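You operate a simulated robot arm through the tools that you are given. There is no shell and no other tool. Be economical: measure what you need, move in short steps, check, and stop when the job is done.

You run a simulated two-armed robot. Do the job below in one go: nothing can be reset, and whatever is moved stays where it is left.

Task
On the top of the analyser bench, fold the blue cloth in half, so that its two short edges meet.

The check looks at the end state, three seconds after you hand in, the way a careful person would. Anything else that was tipped, shoved, dropped, spilled or broken makes it a failure. Flat cloth is picked up by pressing the open fingertips on it (5 to 10 N) and closing them slowly along it; thin cloth reads only 2 to 8 mm in the jaws.

Robot
Two 6-joint arms with two-finger grippers on one trunk, on a base that drives. Base frame: it is fixed to the floor where the robot stands at the start and does not move with it; the origin is under the middle of the robot, x ahead of it, y to its left, z up; the surface under the hand at the start is at about z = 760. Readings come in mm, degrees, newtons and seconds.
The left shoulder is at the start at [70, 176, 1090], the right one opposite. With the tool pointing down near the work surface each hand reaches from about 460 to 800 mm from the robot's upright axis, wherever it stands, measured 20 degrees to its own side. Places, roughly: analyser bench [800, -1000, 800]. Payload 2.45 kg a hand.
The tool frame of a hand sits at the grasp point between the pads (the TCP): z along the fingers, y along the line on which they close. The tips reach 26 mm beyond it. Largest opening 96 mm; the body of the gripper starts 69 mm behind the TCP.
Orientation is told as [roll, pitch, yaw] about the base's x, y, z axes, in that order, counted from this pose: with the fingers straight down and closing along the base's y, the tool's x points along the base's -x, its y along +y and its z along -z.

Tools
- The arms move only by the tool arm_command. It takes "left_targets", "right_targets" or both (then of equal length, played together; a hand with none holds still); each is one flat list of numbers, 7 for each row, row after row: the turn, a rotation vector about the base's x, y, z in units of 5 degrees (1.0 is 5 degrees), then the shift along the base's x, y, z in units of 30 mm (1.0 is 30 mm), then the closure, from 0 (fully open) to 1 (shut). In form: [ax, ay, az, dx, dy, dz, grip, ax, ay, az, dx, dy, dz, grip, ...]. A call has 1 to 8 rows; each row shifts and turns the commanded pose from where the row before left it. A call with a number of a shift or a turn outside -1 to 1 is refused whole. A row lasts 0.2 s, in which the tool goes at most 50 mm and 8.6 degrees; a call with a longer step from one row to the next is refused whole, and so is a gripper value outside its range. Where a pose cannot be reached the arm comes as near as it can. A force on the tool above 40 N (or 10 N above the force at the start of the call, whichever is more), or a blocked arm, ends the call early, and 0.2 s more pass. The fingers move at their own pace and stop on an object; they squeeze with about 41 N. The grip force told is the motor's: it shows also when the fingers shut on nothing. Time passes only in rows, and 0.2 s behind the last, so rows that do not move let the fingers close. It gives the time, the measured TCP pose, the force on the tool (base axes), the opening and the grip force at its end, in the units of the frame above (readings bear some noise), with the torque about the TCP (base axes, N m) and any sound that the robot's microphone picked up, and new pictures: "pictures" is both (left out), scene, wrist or none (wrist: the cameras of the hands that moved).
- Cameras (640 x 400 px; columns grow to the right, rows downward): "scene" is now at [121.6, -18.1, 1383]; the picture's right is [-0.23, -0.97, -0.00], its down [-0.78, 0.18, -0.59] and it looks along [0.58, -0.14, -0.81] (base axes); focal length 267 px, centre (320, 200). "left" rides on the left gripper at [82, -3, -98] in its tool frame; the picture's right is [0.04, 1.00, 0.00], its down [-0.73, 0.03, -0.68] and it looks along [-0.68, 0.03, 0.73] (tool axes); focal length 256 px, centre (320, 200). "right" rides on the right gripper at [82, 3, -98] in its tool frame; the picture's right is [-0.04, 1.00, 0.00], its down [-0.73, -0.03, -0.68] and it looks along [-0.68, -0.03, 0.73] (tool axes); focal length 256 px, centre (320, 200). There is no depth. A picture from a camera that has moved, and an enlarged one, comes with that camera's place and axes in the base frame and with its lens.
- raise_lower(by): slides the trunk up (or, below 0, down) by that many mm; the arms and the scene camera ride with it, the base frame stays. It gives what a move gives, with no picture.
- base_move(legs): drives the robot by 1 to 6 legs, each [ahead, left, turn to the left] in mm, mm and degrees, along the robot's own axes; the way and the turn of a leg run together, so that a leg with both is an arc; at most 1500 mm and 180 degrees a leg. The arms and the cameras ride along, it lands a little off, and it stops where it bumps. It gives what a move gives, and a new picture of the scene camera.
- turn_head(pan, tilt): turns the head with the scene camera to pan (to the left, within 86 degrees either way) and tilt (down, from -29 to 69), counted from straight ahead of the robot. It gives what a move gives, and a new picture of the scene camera.
- enlarge(camera, box): a new picture of the part [left, top, right, bottom] of that camera's present view, enlarged. No time passes.
- hand_in(): hands the job in; it is judged then, once.

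Go step by step. Nothing tells you exact positions but the pictures and the camera data: compare them with the known pose of the tool, close in by small moves and look again before you grip or let go. The budget is 120 turns and 260 pictures, counting those below and the enlarged ones. Unless the task says otherwise, let go and move clear before handing in, and close with one line.

The tools are called after ">>>" as a command line: name --argument value ..., lists and objects as JSON in quotes. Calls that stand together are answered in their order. arm_command: Moves the arms, as the interface text tells. Its arguments: {"type":"object","properties":{"left_targets":{"type":"array"},"right_targets":{"type":"array"},"pictures":{"type":"string","enum":["both","scene","wrist","none"]}},"required":[]} The other tools are called the same way: raise_lower (by) slides the trunk up or down; base_move (legs) drives the base; turn_head (pan, tilt) turns the head that bears the scene camera; enlarge (camera, box) takes an enlarged picture of a part of a camera's view; hand_in () hands the job in.

At the start:

```text
time_s: 0.0
left_ee_pos: [658.8, 64.0, 916.0]
left_ee_rot: [0.0, -0.1, 0.0]
left_ft_force: [0.0, 0.3, 0.1]
left_wrist_torque: [0.01, 0.02, -0.04]
left_finger_gap: 96.0
left_finger_force: 0.1
right_ee_pos: [390.0, -369.2, 964.9]
right_ee_rot: [0.1, 0.1, -0.1]
right_ft_force: [-0.2, 0.3, -0.6]
right_wrist_torque: [0.02, 0.0, 0.02]
right_finger_gap: 95.9
right_finger_force: 0.0
trunk travel left (down, up): [-575.0, 265.0]
robot x, y, heading: [1.4, 3.6, 0.0]
head pan, tilt: [-13.3, 53.7]
```

scene: 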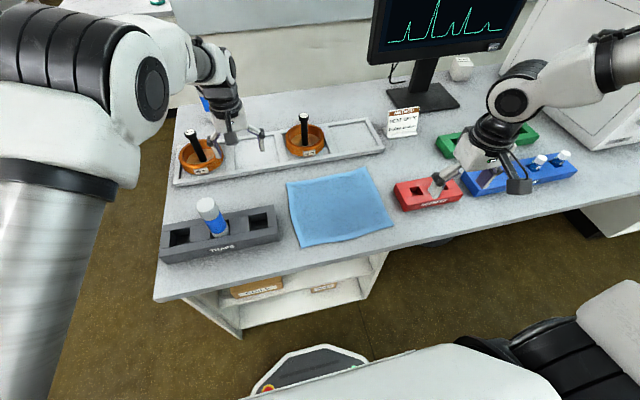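
right: 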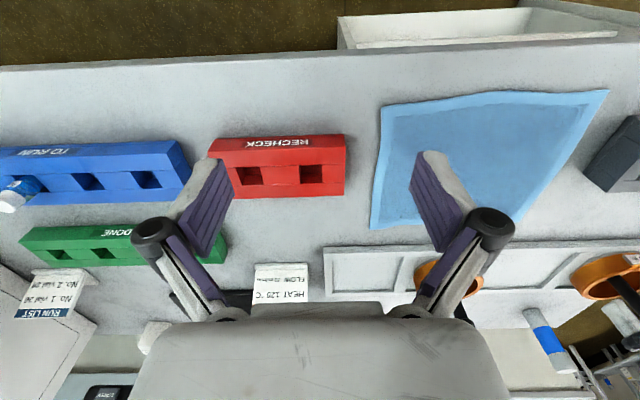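
left: 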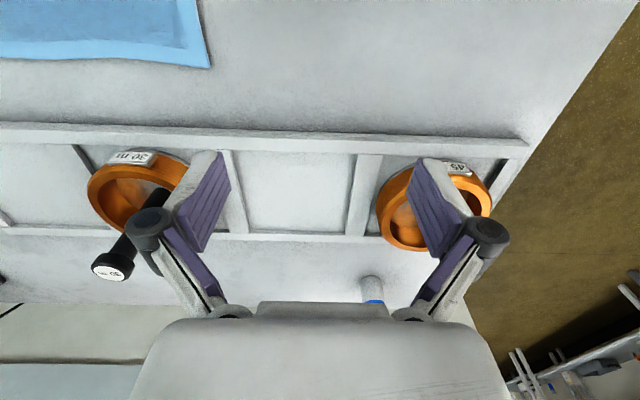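

The blue cloth lies on the bench right in front of me, at roughly x 430–655, y −297 to −40. The task names the analyser bench, which is further to the right, so I'll look there first.

>>> turn_head --pan -55 --tilt 40

>>> enlarge --camera "right" --box '[340, 60, 640, 250]'

```text
time_s: 1.1
left_ee_pos: [658.5, 64.2, 916.1]
left_ee_rot: [-0.1, 0.0, 0.0]
left_ft_force: [0.9, -0.1, 0.2]
left_wrist_torque: [0.0, 0.0, 0.02]
left_finger_gap: 95.7
left_finger_force: 0.1
right_ee_pos: [390.0, -369.2, 965.3]
right_ee_rot: [0.0, 0.0, 0.0]
right_ft_force: [-0.1, 0.0, 0.1]
right_wrist_torque: [0.02, -0.06, -0.01]
right_finger_gap: 96.4
right_finger_force: 0.1
trunk travel left (down, up): [-575.0, 265.0]
robot x, y, heading: [0.9, -0.4, 0.3]
head pan, tilt: [-55.0, 40.0]
camera scene: at [99.0, -70.8, 1401.9], right [-0.82, -0.57, 0.0], down [-0.37, 0.53, -0.77], along [0.44, -0.63, -0.64], focal length 267 px, centre (320, 200)
```

scene: 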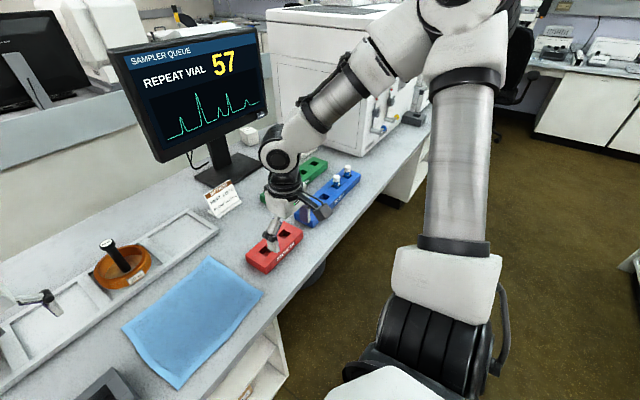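

```text
2.11 times, centred on (490, 155) of right
camera zoom: at [308.5, -365.5, 1064.1], right [0.04, 1.0, 0.0], down [0.73, -0.03, 0.68], along [0.68, -0.03, -0.73], focal length 539 px, centre (-38, 295)
```

zoom: 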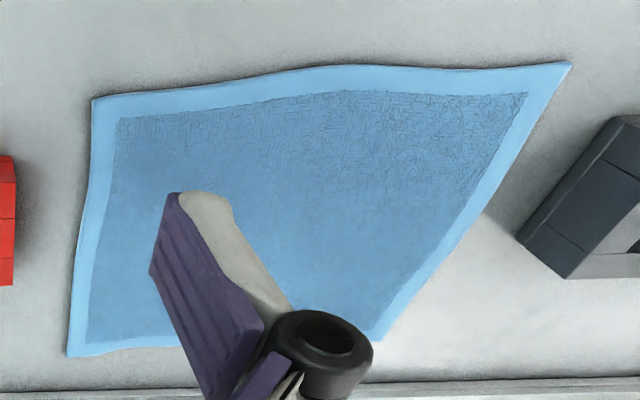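

There's only one blue cloth, and it is on this bench (x ≈ 435–660, y ≈ −295 to −33). Its short edges run along x. I'll raise the arms, then shift and turn the base so the left hand can take the far corner and the right hand the near corner of the left edge.

>>> raise_lower --by 100

>>> base_move --legs '[[0, 60, 0], [0, 0, -40]]'

>>> turn_head --pan 15 --tilt 52

```text
time_s: 2.4
left_ee_pos: [660.0, 64.1, 1015.1]
left_ee_rot: [0.2, 0.1, -0.1]
left_ft_force: [0.2, 0.4, -0.1]
left_wrist_torque: [-0.02, -0.03, -0.03]
left_finger_gap: 96.3
left_finger_force: 0.1
right_ee_pos: [389.8, -369.0, 1064.2]
right_ee_rot: [0.1, 0.0, 0.0]
right_ft_force: [-0.6, -0.2, 0.2]
right_wrist_torque: [-0.02, 0.01, -0.03]
right_finger_gap: 96.1
right_finger_force: 0.2
trunk travel left (down, up): [-675.0, 165.0]
robot x, y, heading: [-2.0, 3.5, 0.1]
head pan, tilt: [-55.0, 40.0]
```

```text
time_s: 5.2
left_ee_pos: [549.7, -313.2, 1014.9]
left_ee_rot: [0.0, 0.0, -39.6]
left_ft_force: [0.0, -0.9, -0.7]
left_wrist_torque: [0.0, 0.0, 0.03]
left_finger_gap: 95.9
left_finger_force: 0.0
right_ee_pos: [65.5, -475.2, 1065.0]
right_ee_rot: [0.0, 0.1, -39.5]
right_ft_force: [-0.4, 0.3, 0.0]
right_wrist_torque: [0.0, -0.04, -0.01]
right_finger_gap: 95.9
right_finger_force: 0.0
trunk travel left (down, up): [-675.0, 165.0]
robot x, y, heading: [-0.9, 55.8, -39.3]
head pan, tilt: [-55.0, 40.0]
camera scene: at [31.7, -59.8, 1502.0], right [-1.0, 0.08, 0.0], down [0.05, 0.64, -0.77], along [-0.06, -0.76, -0.64], focal length 267 px, centre (320, 200)
```

scene: 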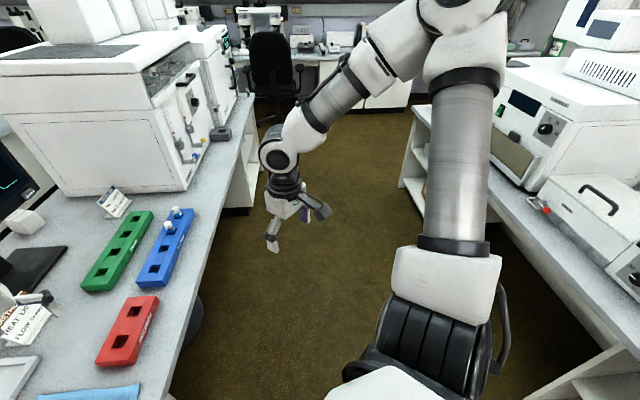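

```text
time_s: 6.6
left_ee_pos: [548.9, -312.7, 1015.0]
left_ee_rot: [0.0, 0.0, -39.5]
left_ft_force: [-0.5, 0.1, 0.0]
left_wrist_torque: [0.03, 0.02, -0.02]
left_finger_gap: 95.7
left_finger_force: 0.0
right_ee_pos: [66.4, -475.9, 1066.2]
right_ee_rot: [0.0, 0.0, -39.6]
right_ft_force: [1.0, 0.6, -0.7]
right_wrist_torque: [0.0, 0.02, -0.03]
right_finger_gap: 95.9
right_finger_force: 0.0
trunk travel left (down, up): [-675.0, 165.0]
robot x, y, heading: [0.7, 56.0, -39.7]
head pan, tilt: [15.0, 52.0]
camera scene: at [106.8, -6.8, 1485.1], right [-0.42, -0.91, 0.0], down [-0.72, 0.33, -0.62], along [0.56, -0.26, -0.79], focal length 267 px, centre (320, 200)
```

scene: 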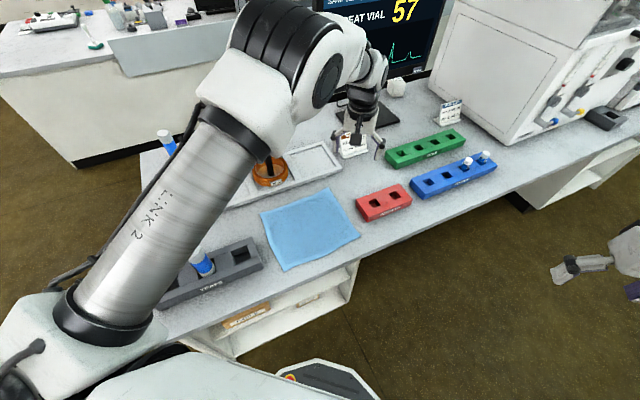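

The turn landed well and the cloth is untouched. I'll swing both hands towards the left edge, still high, and turn them so they close along y.

>>> arm_command --left_targets '[0, 0, 0.99, 0.38, 0.99, 0, 0.5, 0, 0, 0.99, 0.38, 0.99, 0, 0.5, 0, 0, 0.99, 0.38, 0.99, 0, 0.5, 0, 0, 0.99, 0.38, 0.99, 0, 0.5, 0, 0, 0.99, 0.38, 0.99, 0, 0.5, 0, 0, 0.99, 0.38, 0.99, 0, 0.5, 0, 0, 0.99, 0.38, 0.99, 0, 0.5, 0, 0, 0.99, 0.38, 0.99, 0, 0.5]' --right_targets '[0, 0, 0.99, 0.9, 0.9, 0, 0.5, 0, 0, 0.99, 0.9, 0.9, 0, 0.5, 0, 0, 0.99, 0.9, 0.9, 0, 0.5, 0, 0, 0.99, 0.9, 0.9, 0, 0.5, 0, 0, 0.99, 0.9, 0.9, 0, 0.5, 0, 0, 0.99, 0.9, 0.9, 0, 0.5, 0, 0, 0.99, 0.9, 0.9, 0, 0.5, 0, 0, 0.99, 0.9, 0.9, 0, 0.5]'

```text
time_s: 8.4
left_ee_pos: [641.5, -74.8, 1015.9]
left_ee_rot: [0.0, 0.1, 0.0]
left_ft_force: [0.9, 0.7, -0.2]
left_wrist_torque: [-0.03, 0.0, -0.02]
left_finger_gap: 48.1
left_finger_force: 0.1
right_ee_pos: [256.6, -346.4, 1086.9]
right_ee_rot: [1.8, -2.6, -1.4]
right_ft_force: [0.5, -0.4, 0.1]
right_wrist_torque: [0.01, 0.04, 0.0]
right_finger_gap: 48.1
right_finger_force: 0.0
right hand out of reach, approached as far as the arm can: row 6, 7, 8
trunk travel left (down, up): [-675.0, 165.0]
robot x, y, heading: [-1.8, 58.5, -39.3]
head pan, tilt: [15.0, 52.0]
camera scene: at [109.0, -4.4, 1485.0], right [-0.42, -0.91, 0.0], down [-0.72, 0.33, -0.61], along [0.56, -0.26, -0.79], focal length 267 px, centre (320, 200)
camera right: at [169.6, -344.6, 1181.8], right [0.06, 1.0, 0.03], down [0.7, -0.07, 0.71], along [0.71, -0.02, -0.7], focal length 256 px, centre (320, 200)
camera left: at [560.9, -77.4, 1113.5], right [-0.04, 1.0, 0.0], down [0.73, 0.03, 0.68], along [0.68, 0.03, -0.74], focal length 256 px, centre (320, 200)
```

scene: 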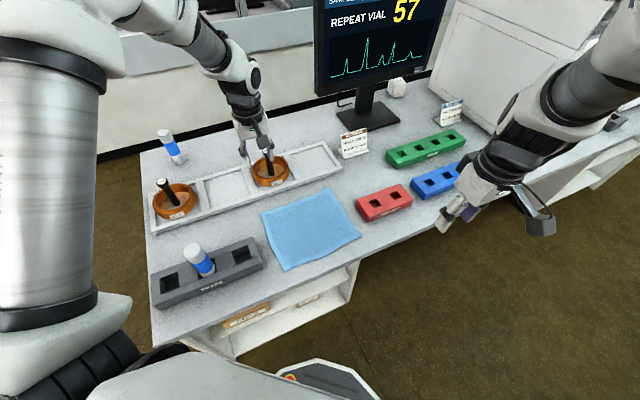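
right: 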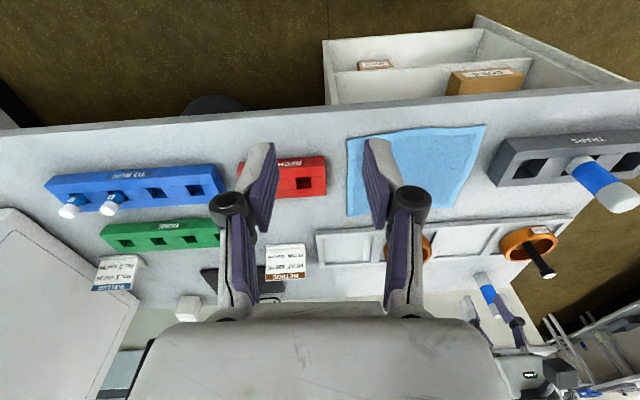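
left: 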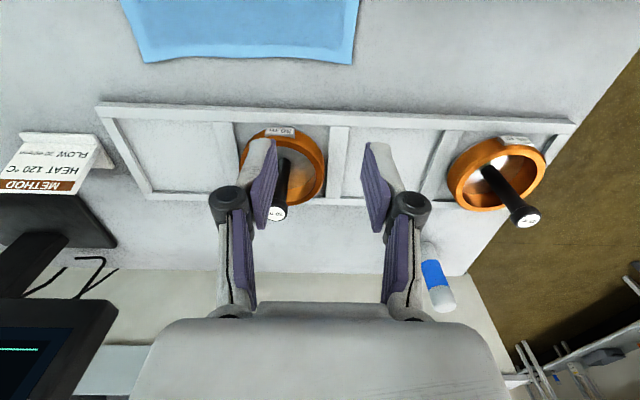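

The left hand is above the far-left corner, which I measure at (654, −33). The right hand stopped short because it passed too close to its shoulder. I'll bring it out over the near-left corner.

>>> arm_command --right_targets '[0, 0, 0, 0.9, 0.6, 0, 0.5, 0, 0, 0, 0.9, 0.8, 0, 0.5, 0, 0, 0, 0.9, 0.8, 0, 0.5, 0, 0, 0, 0.8, 0.8, 0, 0.5, 0, 0, 0, 0.6, 0.8, 0, 0.5, 0, 0, 0, 0.6, 0.8, 0, 0.5]' --pictures "both"

```text
time_s: 10.0
left_ee_pos: [641.7, -76.8, 1016.8]
left_ee_rot: [0.0, 0.0, 0.0]
left_ft_force: [0.2, 0.3, -1.1]
left_wrist_torque: [0.0, 0.03, 0.03]
left_finger_gap: 47.9
left_finger_force: 0.0
right_ee_pos: [359.9, -385.3, 1114.5]
right_ee_rot: [2.9, -3.7, -2.9]
right_ft_force: [1.1, -0.8, 1.0]
right_wrist_torque: [0.0, 0.02, 0.0]
right_finger_gap: 48.0
right_finger_force: 0.2
right hand out of reach, approached as far as the arm can: row 1, 2, 3, 4, 5, 6
trunk travel left (down, up): [-675.0, 165.0]
robot x, y, heading: [0.9, 55.0, -39.5]
head pan, tilt: [15.0, 52.0]
stopped in row 6 (right hand): the arm was blocked; the commanded pose is now the measured one
camera scene: at [106.8, -6.5, 1485.1], right [-0.42, -0.91, 0.0], down [-0.72, 0.33, -0.62], along [0.56, -0.26, -0.79], focal length 267 px, centre (320, 200)
camera right: at [271.4, -382.1, 1207.5], right [0.09, 0.99, 0.05], down [0.68, -0.1, 0.72], along [0.72, -0.03, -0.69], focal length 256 px, centre (320, 200)
```

scene: 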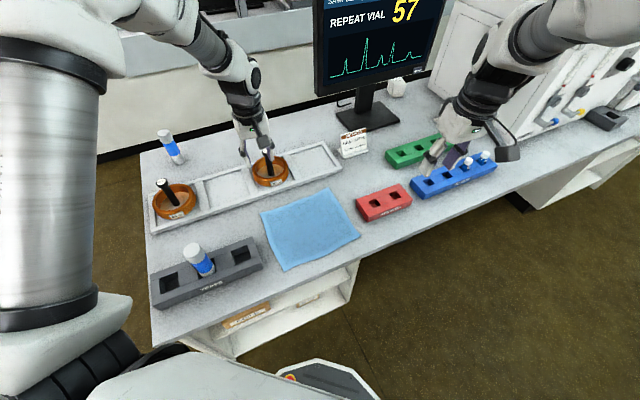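
right: 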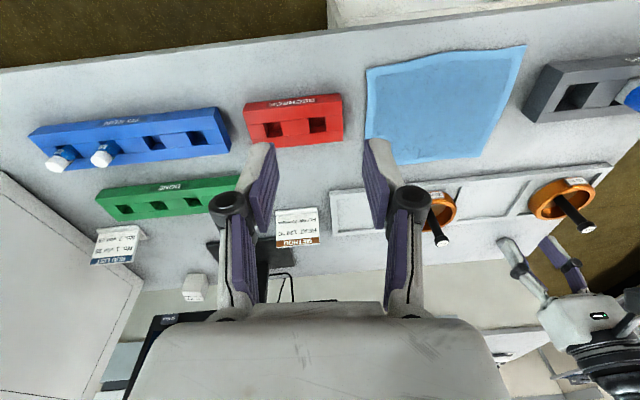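

The right arm got stuck in a bad configuration and the command was reset to its measured pose. From here I'll level the hand and try a short move in +y, to see whether it was a passing limit.

>>> arm_command --right_targets '[0, 0, 0, 0.5, 0, 0, 0.5, -0.58, 0.74, 0.58, 0.5, 0, -0.5, 0.5, 0, 0, 0, 0, 0.5, -0.5, 0.5]' --pictures "none"

```text
time_s: 11.0
left_ee_pos: [639.2, -76.4, 1017.0]
left_ee_rot: [0.0, -0.1, 0.1]
left_ft_force: [0.0, -0.4, 0.1]
left_wrist_torque: [0.05, 0.02, 0.03]
left_finger_gap: 48.2
left_finger_force: 0.0
right_ee_pos: [383.0, -394.6, 1099.9]
right_ee_rot: [3.0, -3.0, -3.2]
right_ft_force: [-0.5, 0.2, -1.4]
right_wrist_torque: [0.0, -0.04, -0.02]
right_finger_gap: 47.7
right_finger_force: 0.1
right hand out of reach, approached as far as the arm can: row 3
trunk travel left (down, up): [-675.0, 165.0]
robot x, y, heading: [1.9, 58.6, -39.6]
head pan, tilt: [15.0, 52.0]
stopped in row 3 (right hand): the arm was blocked; the commanded pose is now the measured one
```

Both stuck poses lie on the same ray from the shoulder, so this looks like either a shoulder limit or a wrist-yaw limit. I'll test it by letting the yaw go back while moving in +y.

>>> arm_command --right_targets '[0, 0, -1, 0, 0, 0, 0.5, 0, 0, -1, 0, 0, 0, 0.5, 0, 0, -1, 0, 0, 0, 0.5, 0, 0, 0, 0, 0.8, 0, 0.5, 0, 0, 0, 0, 0.8, 0, 0.5, 0, 0, 0, 0, 0.8, 0, 0.5]' --pictures "none"

```text
time_s: 12.4
left_ee_pos: [639.9, -77.3, 1015.2]
left_ee_rot: [0.0, -0.1, 0.0]
left_ft_force: [0.5, 0.3, 0.0]
left_wrist_torque: [0.02, 0.02, 0.0]
left_finger_gap: 48.1
left_finger_force: 0.0
right_ee_pos: [377.7, -376.6, 1111.5]
right_ee_rot: [6.9, -3.7, -20.9]
right_ft_force: [-0.8, -0.8, 0.6]
right_wrist_torque: [0.01, 0.0, -0.02]
right_finger_gap: 48.2
right_finger_force: 0.1
right hand out of reach, approached as far as the arm can: row 5, 6
trunk travel left (down, up): [-675.0, 165.0]
robot x, y, heading: [0.5, 59.5, -39.4]
head pan, tilt: [15.0, 52.0]
```

The right arm won't swing further inward than about 8° left of its own shoulder. Facing the bench like this, the two hands can't line up on one edge. They could if I stood at the bench's left end facing −y, so I'll look at that end and the floor beside it.

>>> turn_head --pan 75 --tilt 45

```text
time_s: 13.7
left_ee_pos: [640.0, -76.0, 1017.0]
left_ee_rot: [0.1, 0.0, 0.0]
left_ft_force: [-0.4, 0.5, 0.4]
left_wrist_torque: [-0.02, 0.0, -0.02]
left_finger_gap: 48.0
left_finger_force: 0.0
right_ee_pos: [376.6, -378.3, 1116.4]
right_ee_rot: [6.6, -4.5, -20.8]
right_ft_force: [-0.9, 0.4, 0.1]
right_wrist_torque: [0.01, 0.04, -0.02]
right_finger_gap: 47.9
right_finger_force: 0.0
trunk travel left (down, up): [-675.0, 165.0]
robot x, y, heading: [1.2, 58.4, -39.7]
head pan, tilt: [75.0, 45.0]
camera scene: at [104.9, 71.8, 1494.7], right [0.58, -0.82, 0.0], down [-0.58, -0.41, -0.71], along [0.58, 0.41, -0.71], focal length 267 px, centre (320, 200)
```

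scene: 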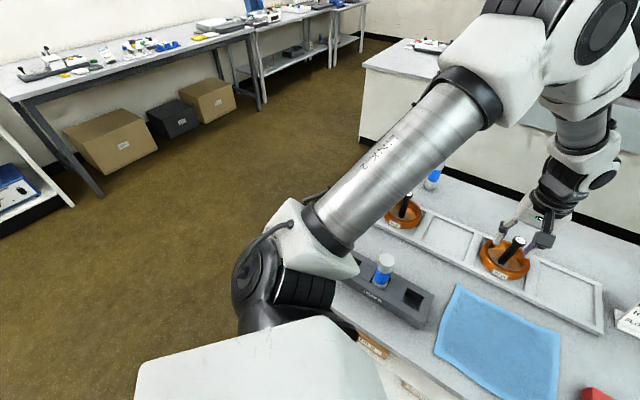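

The floor beyond the left end is free. I'll drive around to that end with the arms kept high, facing −y in line with the cloth, leaving a safe gap to the bench.

>>> base_move --legs '[[-479, 577, 0], [0, 0, -50.3], [0, 545, 0]]'

>>> turn_head --pan 0 --tilt 60

```text
time_s: 22.8
left_ee_pos: [890.1, 281.3, 1016.5]
left_ee_rot: [0.0, 0.0, -47.5]
left_ft_force: [-0.6, -0.3, 0.0]
left_wrist_torque: [0.02, 0.01, 0.02]
left_finger_gap: 48.0
left_finger_force: 0.0
right_ee_pos: [490.3, 271.0, 1115.7]
right_ee_rot: [6.7, -4.1, -68.3]
right_ft_force: [-0.6, 1.2, 0.3]
right_wrist_torque: [-0.01, 0.03, -0.02]
right_finger_gap: 48.0
right_finger_force: 0.0
trunk travel left (down, up): [-675.0, 165.0]
robot x, y, heading: [554.4, 842.6, -86.9]
head pan, tilt: [75.0, 45.0]
camera scene: at [638.4, 775.6, 1494.7], right [-0.21, -0.98, 0.0], down [-0.69, 0.15, -0.71], along [0.69, -0.15, -0.71], focal length 267 px, centre (320, 200)
```

scene: 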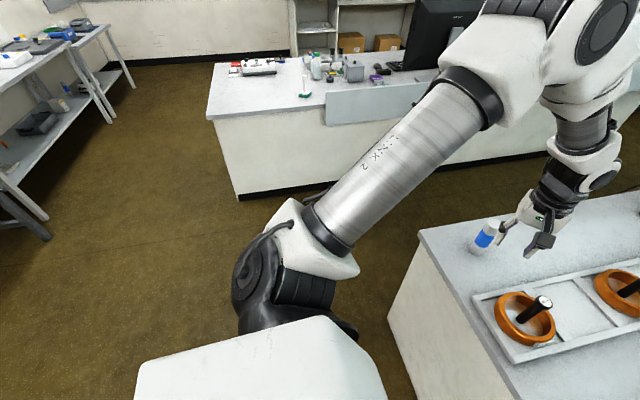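

```text
time_s: 24.3
left_ee_pos: [890.6, 281.8, 1016.1]
left_ee_rot: [0.0, 0.0, -47.5]
left_ft_force: [0.2, -0.8, -0.6]
left_wrist_torque: [0.02, -0.01, -0.03]
left_finger_gap: 47.7
left_finger_force: 0.1
right_ee_pos: [489.1, 270.4, 1116.5]
right_ee_rot: [7.0, -4.3, -68.7]
right_ft_force: [-0.1, 0.3, -0.1]
right_wrist_torque: [0.0, 0.0, 0.02]
right_finger_gap: 47.9
right_finger_force: 0.0
trunk travel left (down, up): [-675.0, 165.0]
robot x, y, heading: [556.3, 839.8, -87.0]
head pan, tilt: [0.0, 60.0]
camera scene: at [562.6, 726.1, 1475.2], right [-1.0, -0.05, 0.0], down [-0.04, 0.86, -0.5], along [0.03, -0.5, -0.87], focal length 267 px, centre (320, 200)
```

scene: 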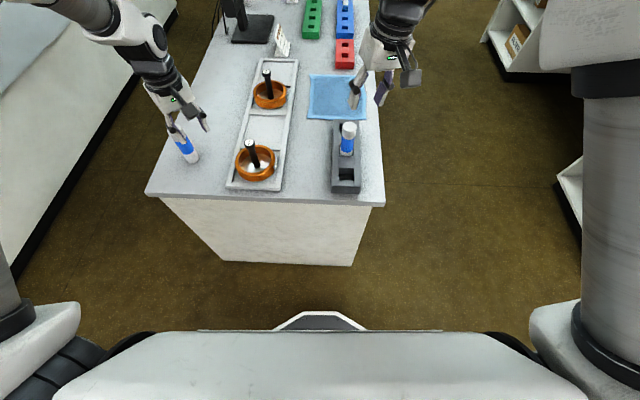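

I'm at the bench's end and the floor is clear. The bench end is at y ≈ 310, its panel at y ≈ 277, and my base reaches about 285 mm ahead of its axis. I'll square up to −y and move closer, stopping before contact.

>>> base_move --legs '[[0, 0, -3], [0, -8, 0], [225, 0, 0]]'

```text
time_s: 26.7
left_ee_pos: [854.0, 38.6, 1017.7]
left_ee_rot: [0.0, -0.1, -50.5]
left_ft_force: [0.5, -0.2, -0.8]
left_wrist_torque: [0.01, 0.02, 0.01]
left_finger_gap: 47.9
left_finger_force: 0.1
right_ee_pos: [450.7, 51.1, 1116.3]
right_ee_rot: [7.0, -4.5, -71.6]
right_ft_force: [0.4, 0.3, -0.5]
right_wrist_torque: [-0.03, -0.02, 0.0]
right_finger_gap: 48.2
right_finger_force: 0.0
trunk travel left (down, up): [-675.0, 165.0]
robot x, y, heading: [551.2, 621.4, -89.8]
head pan, tilt: [0.0, 60.0]
camera scene: at [548.0, 501.6, 1475.3], right [-1.0, 0.0, 0.0], down [0.0, 0.87, -0.5], along [0.0, -0.5, -0.87], focal length 267 px, centre (320, 200)
```

scene: 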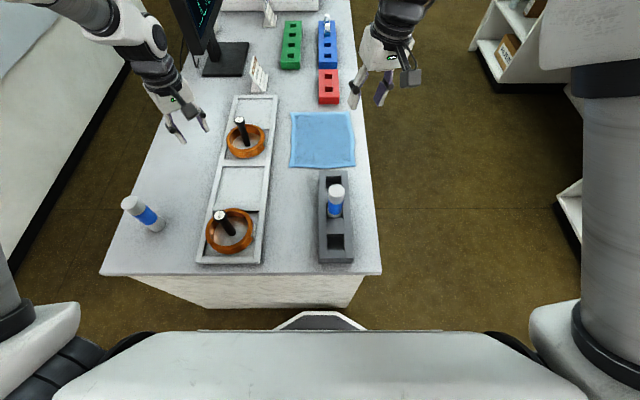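

The base is nicely lined up. The cloth now measures x 432–650, y −36 to −296, so I'll bring both hands over the near edge with the fingers in the neutral direction, closing along the edge.

>>> arm_command --left_targets '[0, 0, -0.99, -0.87, -0.35, 0, 0.5, 0, 0, -0.99, -0.87, -0.35, 0, 0.5, 0, 0, -0.99, -0.87, -0.35, 0, 0.5, 0, 0, -0.99, -0.87, -0.35, 0, 0.5, 0, 0, -0.99, -0.87, -0.35, 0, 0.5, 0, 0, -0.99, -0.87, -0.35, 0, 0.5, 0, 0, -0.99, -0.87, -0.35, 0, 0.5, 0, 0, -0.99, -0.87, -0.35, 0, 0.5]' --right_targets '[0.05, 0.2, -0.46, 0, -0.4, -0.41, 0.5, 0.05, 0.2, -0.46, 0, -0.4, -0.41, 0.5, 0.05, 0.2, -0.46, 0, -0.4, -0.41, 0.5, 0.05, 0.2, -0.46, 0, -0.4, -0.41, 0.5, 0.05, 0.2, -0.46, 0, -0.4, -0.41, 0.5, 0.05, 0.2, -0.46, 0, -0.4, -0.41, 0.5, 0.05, 0.2, -0.46, 0, -0.4, -0.41, 0.5, 0.05, 0.2, -0.46, 0, -0.4, -0.41, 0.5]' --pictures "scene"

>>> raise_lower --by -100

```text
time_s: 28.5
left_ee_pos: [644.5, -47.1, 1016.3]
left_ee_rot: [0.0, 0.0, -90.2]
left_ft_force: [-0.5, 0.3, -0.7]
left_wrist_torque: [0.03, -0.03, 0.01]
left_finger_gap: 48.0
left_finger_force: 0.1
right_ee_pos: [450.2, -46.7, 1015.9]
right_ee_rot: [-0.5, -0.9, -89.7]
right_ft_force: [0.1, -0.2, 0.1]
right_wrist_torque: [0.01, -0.04, 0.0]
right_finger_gap: 48.1
right_finger_force: 0.0
trunk travel left (down, up): [-675.0, 165.0]
robot x, y, heading: [551.9, 621.1, -90.0]
head pan, tilt: [0.0, 60.0]
camera scene: at [547.0, 498.8, 1475.1], right [-1.0, 0.0, 0.0], down [0.0, 0.87, -0.5], along [0.0, -0.5, -0.87], focal length 267 px, centre (320, 200)
```

scene: 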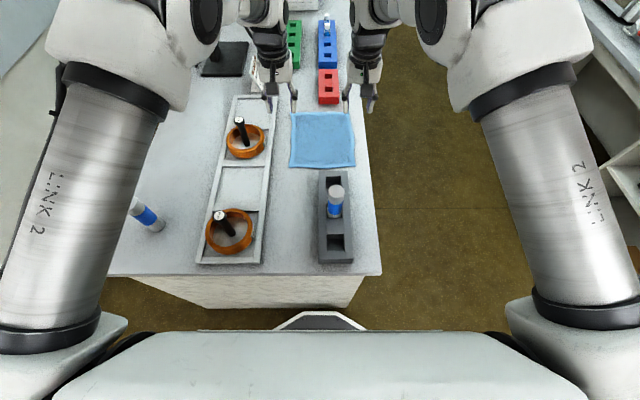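

```text
time_s: 29.9
left_ee_pos: [644.4, -44.9, 917.0]
left_ee_rot: [0.1, -0.1, -90.1]
left_ft_force: [0.2, 0.1, 0.2]
left_wrist_torque: [-0.02, -0.01, 0.04]
left_finger_gap: 47.9
left_finger_force: 0.1
right_ee_pos: [450.6, -44.7, 916.6]
right_ee_rot: [-0.4, -1.2, -89.6]
right_ft_force: [-0.5, 0.0, 0.6]
right_wrist_torque: [0.02, 0.02, -0.03]
right_finger_gap: 48.4
right_finger_force: 0.1
trunk travel left (down, up): [-575.0, 265.0]
robot x, y, heading: [547.3, 620.8, -90.0]
head pan, tilt: [0.0, 60.0]
```

Both hands are in position above the two near corners. Before gripping, I'll dry-run the far end of the carry, high up and tilting outward, to confirm it can be reached.

>>> arm_command --left_targets '[-0.9, 0, 0, 0, -1, -0.3, 0.5, -0.9, 0, 0, 0, -1, -0.3, 0.5, -0.9, 0, 0, 0, -1, -0.3, 0.5, -0.9, 0, 0, 0, -1, -0.3, 0.5, -0.9, 0, 0, 0, -1, -0.3, 0.5, -0.9, 0, 0, 0, -1, -0.3, 0.5, -0.9, 0, 0, 0, -1, -0.3, 0.5, -0.9, 0, 0, 0, -0.8, -0.3, 0.5]' --right_targets '[-0.9, 0.2, 0, 0, -1, -0.3, 0.5, -0.9, 0, 0, 0, -1, -0.3, 0.5, -0.9, 0, 0, 0, -1, -0.3, 0.5, -0.9, 0, 0, 0, -1, -0.3, 0.5, -0.9, 0, 0, 0, -1, -0.3, 0.5, -0.9, 0, 0, 0, -1, -0.3, 0.5, -0.9, 0, 0, 0, -1, -0.3, 0.5, -0.9, 0, 0, 0, -0.8, -0.3, 0.5]' --pictures "both"

```text
time_s: 31.7
left_ee_pos: [658.7, -246.1, 849.2]
left_ee_rot: [0.1, -36.0, -90.1]
left_ft_force: [-0.7, -0.2, 0.1]
left_wrist_torque: [0.0, 0.04, 0.0]
left_finger_gap: 48.0
left_finger_force: 0.1
left hand out of reach, approached as far as the arm can: row 6, 7, 8
right_ee_pos: [436.5, -247.0, 844.4]
right_ee_rot: [-1.9, -37.0, -89.5]
right_ft_force: [-0.2, -0.4, -1.0]
right_wrist_torque: [-0.01, 0.03, 0.0]
right_finger_gap: 48.0
right_finger_force: 0.0
right hand out of reach, approached as far as the arm can: row 6, 7, 8
trunk travel left (down, up): [-575.0, 265.0]
robot x, y, heading: [552.3, 615.8, -90.2]
head pan, tilt: [0.0, 60.0]
camera scene: at [548.3, 498.5, 1375.0], right [-1.0, 0.0, 0.0], down [0.0, 0.87, -0.5], along [0.0, -0.5, -0.87], focal length 267 px, centre (320, 200)
camera right: at [440.8, -122.6, 874.8], right [1.0, -0.04, 0.0], down [-0.01, -0.18, 0.98], along [-0.04, -0.98, -0.18], focal length 256 px, centre (320, 200)
camera left: at [656.7, -123.2, 881.3], right [1.0, 0.03, -0.02], down [0.03, -0.19, 0.98], along [0.03, -0.98, -0.2], focal length 256 px, centre (320, 200)
```

scene: 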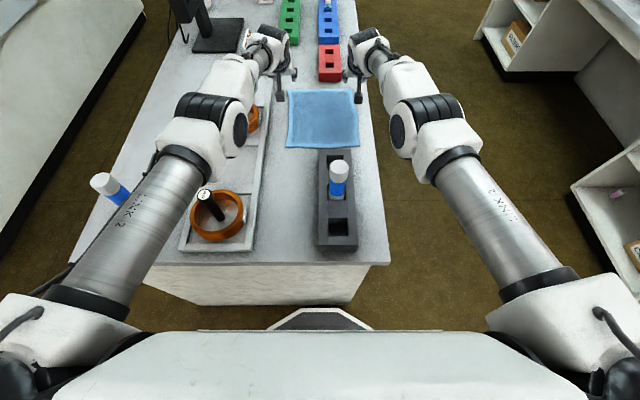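
right: 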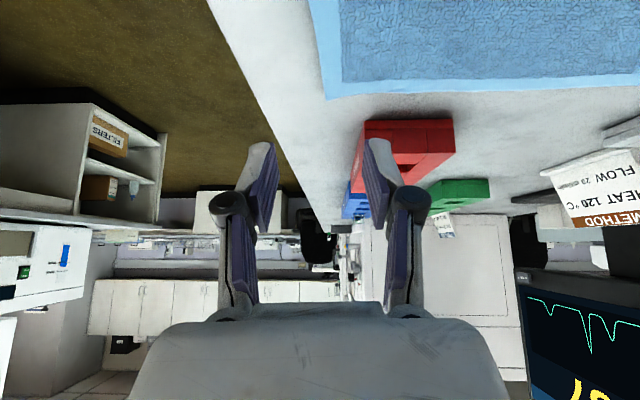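
left: 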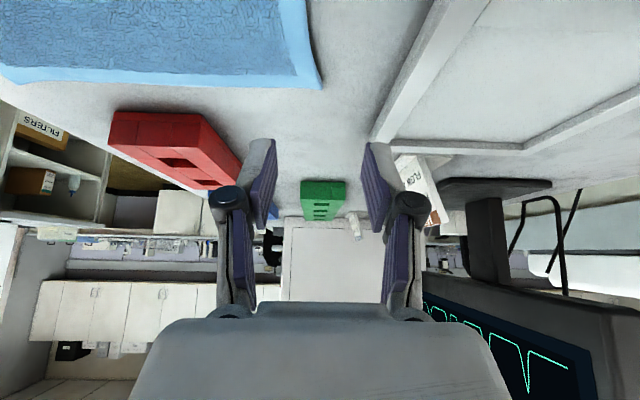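

Fully stretched, the hands reach TCP y ≈ −246. Moving the base about 25 mm closer and lowering the trunk will gain the rest. I'll bring the hands back up first.

>>> arm_command --left_targets '[0.9, 0, 0, 0, 1, 0.6, 0.5, 0.9, 0, 0, 0, 1, 0.6, 0.5, 0.9, 0, 0, 0, 1, 0.6, 0.5, 0.9, 0, 0, 0, 1, 0.6, 0.5, 0.9, 0, 0, 0, 1, 0.6, 0.5, 0.9, 0, 0, 0, 1, 0.6, 0.5, 0.9, 0, 0, 0, 1, 0.6, 0.5, 0.9, 0, 0, 0, 0.8, 0.6, 0.5]' --right_targets '[0.9, 0, 0, 0, 1, 0.6, 0.5, 0.9, 0, 0, 0, 1, 0.6, 0.5, 0.9, 0, 0, 0, 1, 0.6, 0.5, 0.9, 0, 0, 0, 1, 0.6, 0.5, 0.9, 0, 0, 0, 1, 0.6, 0.5, 0.9, 0, 0, 0, 1, 0.6, 0.5, 0.9, 0, 0, 0, 1, 0.6, 0.5, 0.9, 0, 0, 0, 0.8, 0.6, 0.5]' --pictures "none"

>>> base_move --legs '[[22, 0, 0]]'

```text
time_s: 33.5
left_ee_pos: [660.0, -11.8, 996.2]
left_ee_rot: [-0.1, -0.1, -90.1]
left_ft_force: [-0.4, -0.1, 0.5]
left_wrist_torque: [-0.03, 0.01, -0.02]
left_finger_gap: 47.9
left_finger_force: 0.0
right_ee_pos: [438.8, -11.3, 993.4]
right_ee_rot: [-1.6, -1.0, -89.6]
right_ft_force: [0.7, 0.5, -0.1]
right_wrist_torque: [-0.01, -0.05, 0.0]
right_finger_gap: 47.8
right_finger_force: 0.1
trunk travel left (down, up): [-575.0, 265.0]
robot x, y, heading: [550.4, 619.2, -90.2]
head pan, tilt: [0.0, 60.0]
```

```text
time_s: 34.3
left_ee_pos: [660.8, -34.2, 998.1]
left_ee_rot: [0.0, -0.1, -90.1]
left_ft_force: [0.7, 1.0, 1.1]
left_wrist_torque: [-0.05, 0.0, 0.03]
left_finger_gap: 48.1
left_finger_force: 0.1
right_ee_pos: [437.1, -31.9, 993.3]
right_ee_rot: [-1.6, -1.2, -89.6]
right_ft_force: [-0.4, 0.3, 0.2]
right_wrist_torque: [0.0, -0.04, 0.05]
right_finger_gap: 47.8
right_finger_force: 0.2
trunk travel left (down, up): [-575.0, 265.0]
robot x, y, heading: [544.3, 601.3, -90.2]
head pan, tilt: [0.0, 60.0]
camera scene: at [547.9, 482.2, 1375.6], right [-1.0, 0.0, 0.0], down [0.0, 0.87, -0.5], along [0.0, -0.5, -0.87], focal length 267 px, centre (320, 200)
```

scene: 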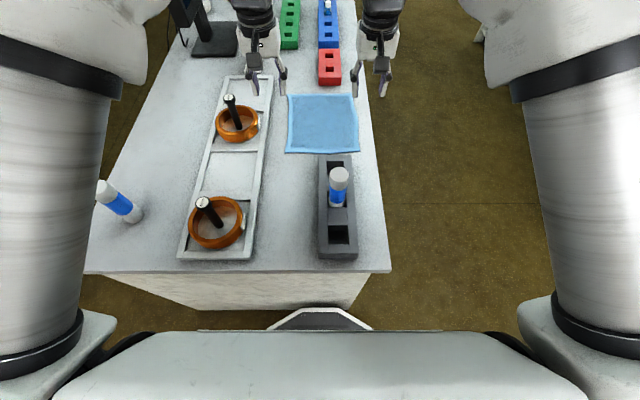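

I'm about 20 mm closer. Next I'll lower the trunk and place the hands over the grasp points just inside the corners, with the jaws opened about 40 mm.

>>> raise_lower --by -80

>>> arm_command --left_targets '[0, 0, 0, -0.6, -0.2, -0.8, 0.58, 0, 0, 0, -0.6, -0.2, -0.8, 0.58]' --right_targets '[0.25, 0.3, 0, 0.4, -0.24, -0.7, 0.58, 0, 0, 0, 0.4, -0.23, -0.7, 0.58]' --pictures "both"

```text
time_s: 35.4
left_ee_pos: [660.6, -34.1, 914.8]
left_ee_rot: [-0.1, 0.1, -90.0]
left_ft_force: [-0.2, -0.2, -0.5]
left_wrist_torque: [0.03, 0.02, -0.01]
left_finger_gap: 48.2
left_finger_force: 0.0
right_ee_pos: [438.7, -34.9, 913.0]
right_ee_rot: [-1.5, -1.1, -89.6]
right_ft_force: [0.1, 0.1, 0.5]
right_wrist_torque: [0.05, 0.01, 0.0]
right_finger_gap: 47.8
right_finger_force: 0.1
trunk travel left (down, up): [-495.0, 345.0]
robot x, y, heading: [549.4, 599.7, -90.2]
head pan, tilt: [0.0, 60.0]
```

```text
time_s: 36.0
left_ee_pos: [624.2, -47.3, 866.8]
left_ee_rot: [0.0, 0.0, -90.1]
left_ft_force: [0.6, -0.2, -0.2]
left_wrist_torque: [0.0, 0.0, -0.01]
left_finger_gap: 40.2
left_finger_force: 0.1
right_ee_pos: [460.9, -48.1, 868.5]
right_ee_rot: [-3.0, 0.3, -89.6]
right_ft_force: [-0.1, -0.6, -0.1]
right_wrist_torque: [0.0, 0.02, -0.04]
right_finger_gap: 40.4
right_finger_force: 0.0
trunk travel left (down, up): [-495.0, 345.0]
robot x, y, heading: [547.5, 599.7, -90.3]
head pan, tilt: [0.0, 60.0]
camera scene: at [547.8, 478.8, 1295.3], right [-1.0, 0.0, 0.0], down [0.0, 0.87, -0.5], along [0.0, -0.5, -0.87], focal length 267 px, centre (320, 200)
camera right: at [468.2, 33.0, 967.9], right [1.0, -0.03, -0.05], down [0.01, -0.74, 0.68], along [-0.06, -0.68, -0.73], focal length 256 px, centre (320, 200)
camera left: at [621.6, 35.6, 965.5], right [1.0, 0.04, 0.0], down [0.03, -0.73, 0.68], along [0.03, -0.68, -0.73], focal length 256 px, centre (320, 200)
```

scene: 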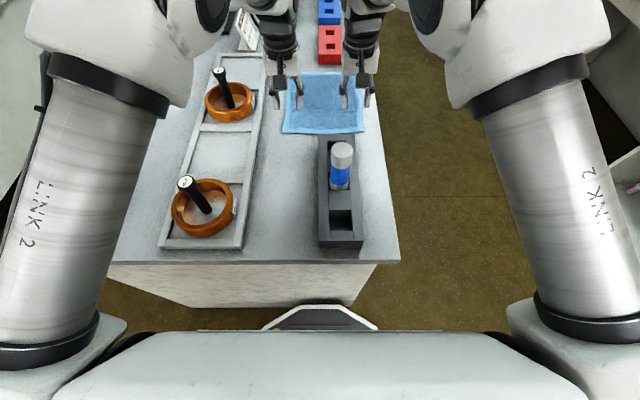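
right: 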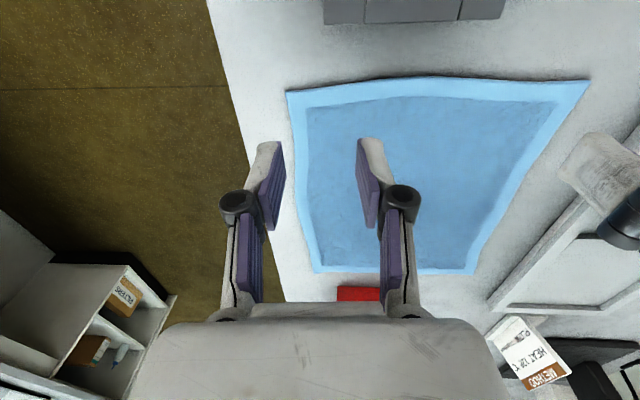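
left: 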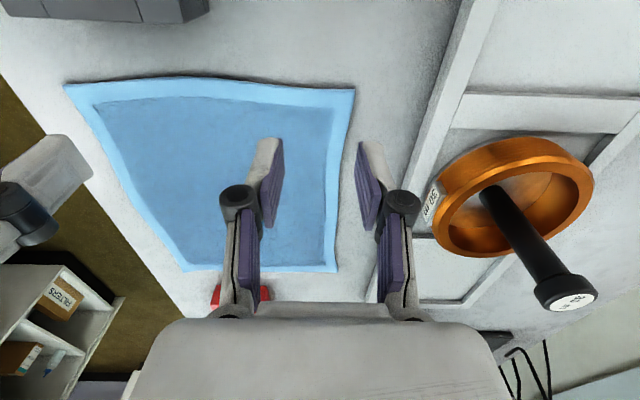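

The cloth corners measure (652, −36) on the left and (428, −42) on the right. I'll level the right hand and lower both hands to just above the cloth.

>>> arm_command --left_targets '[0, 0, 0, -0.1, 0, -0.8, 0.58, 0, 0, 0, 0, 0, -0.8, 0.58, 0, 0, 0, 0, 0, -0.8, 0.58]' --right_targets '[-0.06, -0.6, 0, 0, -0.15, -0.85, 0.58, 0, 0, 0, 0, 0, -0.85, 0.58, 0, 0, 0, 0, 0, -0.8, 0.58]' --pictures "wrist"

```text
time_s: 36.8
left_ee_pos: [622.6, -48.6, 796.5]
left_ee_rot: [0.0, 0.0, -90.1]
left_ft_force: [0.8, -0.2, -0.1]
left_wrist_torque: [-0.01, -0.03, 0.01]
left_finger_gap: 40.4
left_finger_force: 0.1
right_ee_pos: [461.3, -53.6, 796.0]
right_ee_rot: [0.0, 0.0, -89.5]
right_ft_force: [0.1, -0.6, -0.9]
right_wrist_torque: [0.01, -0.02, -0.01]
right_finger_gap: 40.2
right_finger_force: 0.0
trunk travel left (down, up): [-495.0, 345.0]
robot x, y, heading: [546.6, 597.8, -90.1]
head pan, tilt: [0.0, 60.0]
camera right: at [462.8, 28.9, 893.6], right [1.0, -0.03, 0.0], down [-0.02, -0.73, 0.68], along [-0.02, -0.68, -0.73], focal length 256 px, centre (320, 200)
camera left: at [619.1, 33.2, 894.3], right [1.0, 0.04, 0.0], down [0.03, -0.73, 0.68], along [0.03, -0.68, -0.73], focal length 256 px, centre (320, 200)
```

right: 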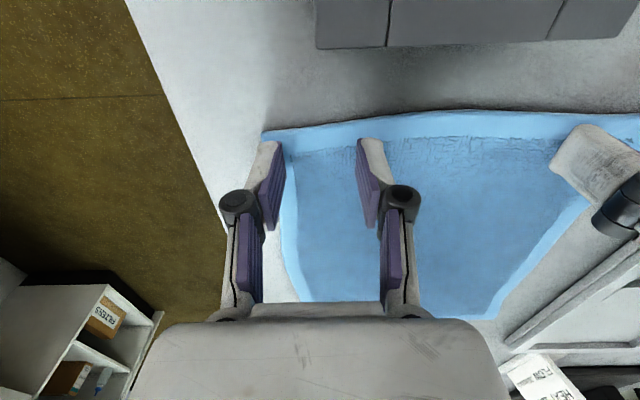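
left: 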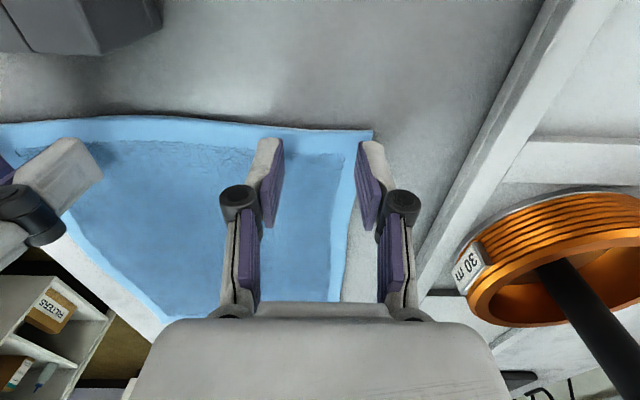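

The tips hover about 10 mm above the cloth, right at the corners. I'll shift both hands 8 mm inward so that both fingers land on cloth, then touch down gently.

>>> arm_command --left_targets '[0, 0, 0, -0.27, 0, -0.2, 0.58, 0, 0, 0, 0, 0, -0.1, 0.58]' --right_targets '[0, 0, 0, 0.27, 0, -0.2, 0.58, 0, 0, 0, 0, 0, -0.1, 0.58]' --pictures "none"

```text
time_s: 37.4
left_ee_pos: [613.0, -46.9, 789.3]
left_ee_rot: [0.0, -0.1, -90.1]
left_ft_force: [0.4, -1.5, 4.6]
left_wrist_torque: [-0.04, 0.02, -0.02]
left_finger_gap: 40.5
left_finger_force: 0.5
right_ee_pos: [468.9, -51.2, 787.4]
right_ee_rot: [0.0, -0.3, -89.5]
right_ft_force: [-1.4, -0.7, 6.4]
right_wrist_torque: [-0.01, 0.04, -0.01]
right_finger_gap: 40.3
right_finger_force: 0.4
trunk travel left (down, up): [-495.0, 345.0]
robot x, y, heading: [546.8, 597.1, -90.1]
head pan, tilt: [0.0, 60.0]
```

Both hands are pressing with about 5–6 N. I'll close slowly along the cloth while holding that light pressure.

>>> arm_command --left_targets '[0, 0, 0, 0, 0, -0.05, 0.62, 0, 0, 0, 0, 0, 0, 0.67, 0, 0, 0, 0, 0, 0, 0.72, 0, 0, 0, 0, 0, 0, 0.78, 0, 0, 0, 0, 0, 0, 0.84, 0, 0, 0, 0, 0, 0, 0.9, 0, 0, 0, 0, 0, 0, 0.96, 0, 0, 0, 0, 0, 0, 1]' --right_targets '[0, 0, 0, 0, 0, 0, 0.62, 0, 0, 0, 0, 0, 0, 0.67, 0, 0, 0, 0, 0, 0, 0.72, 0, 0, 0, 0, 0, 0, 0.78, 0, 0, 0, 0, 0, 0, 0.84, 0, 0, 0, 0, 0, 0, 0.9, 0, 0, 0, 0, 0, 0, 0.96, 0, 0, 0, 0, 0, 0, 1]' --pictures "both"

```text
time_s: 39.2
left_ee_pos: [614.2, -45.0, 788.1]
left_ee_rot: [0.1, -0.3, -90.1]
left_ft_force: [-14.6, -1.9, 26.9]
left_wrist_torque: [0.01, 0.39, 0.04]
left_finger_gap: 5.3
left_finger_force: 34.1
right_ee_pos: [469.4, -48.7, 789.1]
right_ee_rot: [-0.1, -0.4, -89.4]
right_ft_force: [14.1, 1.2, 4.8]
right_wrist_torque: [0.04, -0.37, 0.03]
right_finger_gap: 3.4
right_finger_force: 32.2
trunk travel left (down, up): [-495.0, 345.0]
robot x, y, heading: [549.6, 594.7, -90.1]
head pan, tilt: [0.0, 60.0]
camera scene: at [547.6, 483.5, 1295.7], right [-1.0, 0.0, 0.0], down [0.0, 0.86, -0.5], along [0.0, -0.5, -0.86], focal length 267 px, centre (320, 200)
camera right: at [471.2, 32.9, 887.7], right [1.0, -0.03, 0.0], down [-0.02, -0.73, 0.68], along [-0.02, -0.68, -0.73], focal length 256 px, centre (320, 200)
camera left: at [610.3, 36.6, 885.8], right [1.0, 0.04, 0.0], down [0.03, -0.73, 0.68], along [0.03, -0.68, -0.73], focal length 256 px, centre (320, 200)
```

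scene: 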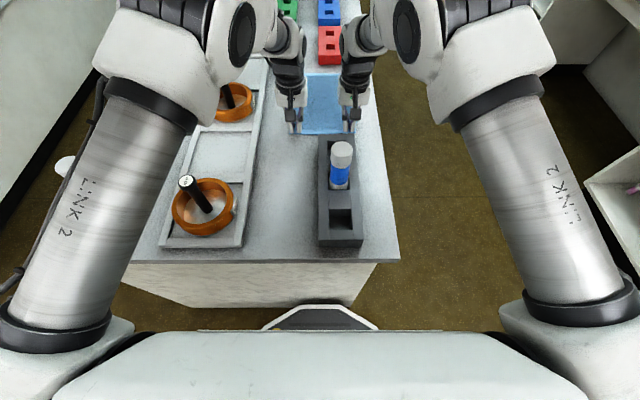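
right: 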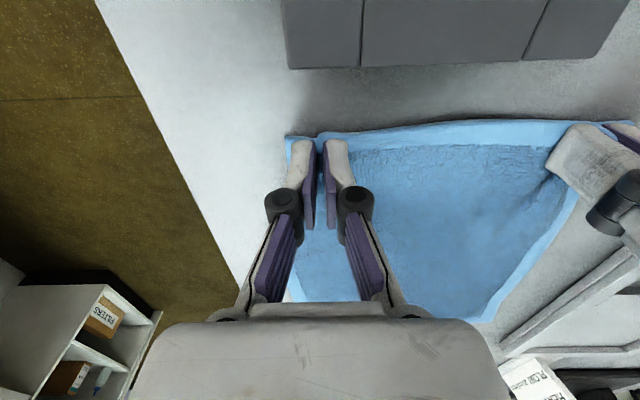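
left: 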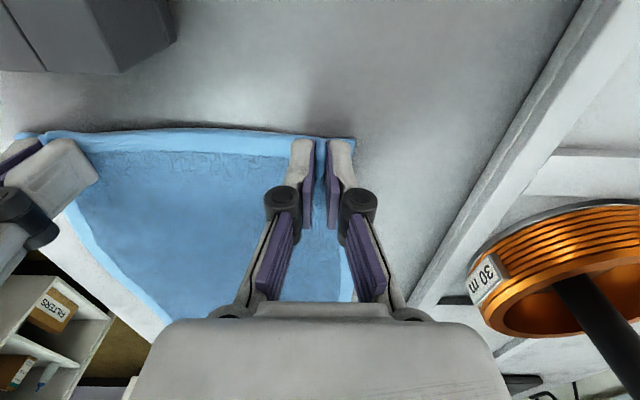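

Both jaws hold cloth (5.3 and 3.4 mm) and it's taut between the hands. I'll lift a little, moving slightly inward to relax the tension.

>>> arm_command --left_targets '[0, 0, 0, -0.1, 0, 0.3, 1, 0, 0, 0, 0, -0.1, 0.6, 1, 0, 0, 0, 0, -0.2, 0.6, 1]' --right_targets '[0, 0, 0, 0.1, 0, 0.3, 1, 0, 0, 0, 0, -0.1, 0.6, 1, 0, 0, 0, 0, -0.2, 0.6, 1]' --pictures "both"

```text
time_s: 40.0
left_ee_pos: [610.4, -53.2, 829.1]
left_ee_rot: [0.0, 0.1, -90.1]
left_ft_force: [-4.1, -1.4, -0.1]
left_wrist_torque: [0.01, 0.11, 0.02]
left_finger_gap: 4.3
left_finger_force: 33.4
right_ee_pos: [472.5, -62.5, 831.0]
right_ee_rot: [0.0, 0.0, -89.6]
right_ft_force: [4.8, -1.0, -1.6]
right_wrist_torque: [0.02, -0.12, 0.04]
right_finger_gap: 3.4
right_finger_force: 32.4
trunk travel left (down, up): [-495.0, 345.0]
robot x, y, heading: [546.7, 598.2, -90.1]
head pan, tilt: [0.0, 60.0]
camera scene: at [548.0, 479.1, 1295.0], right [-1.0, 0.0, 0.0], down [0.0, 0.87, -0.5], along [0.0, -0.5, -0.87], focal length 267 px, centre (320, 200)
camera right: at [474.8, 19.5, 929.4], right [1.0, -0.03, 0.0], down [-0.02, -0.73, 0.68], along [-0.02, -0.68, -0.73], focal length 256 px, centre (320, 200)
camera left: at [608.0, 27.7, 927.4], right [1.0, 0.04, 0.0], down [0.03, -0.73, 0.68], along [0.03, -0.68, -0.74], focal length 256 px, centre (320, 200)
```

scene: 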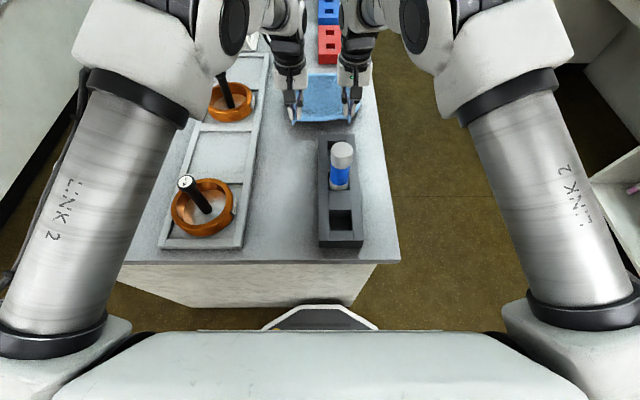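
right: 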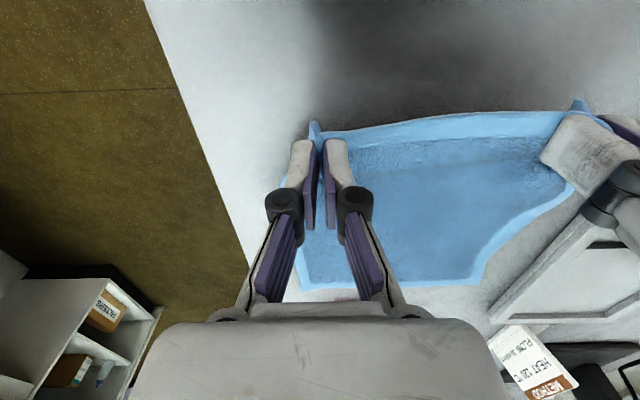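
left: 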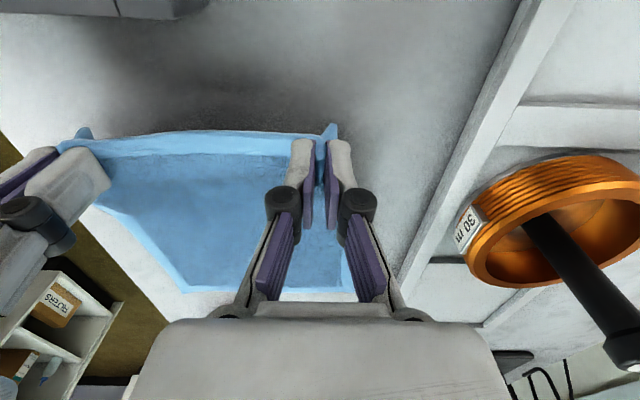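

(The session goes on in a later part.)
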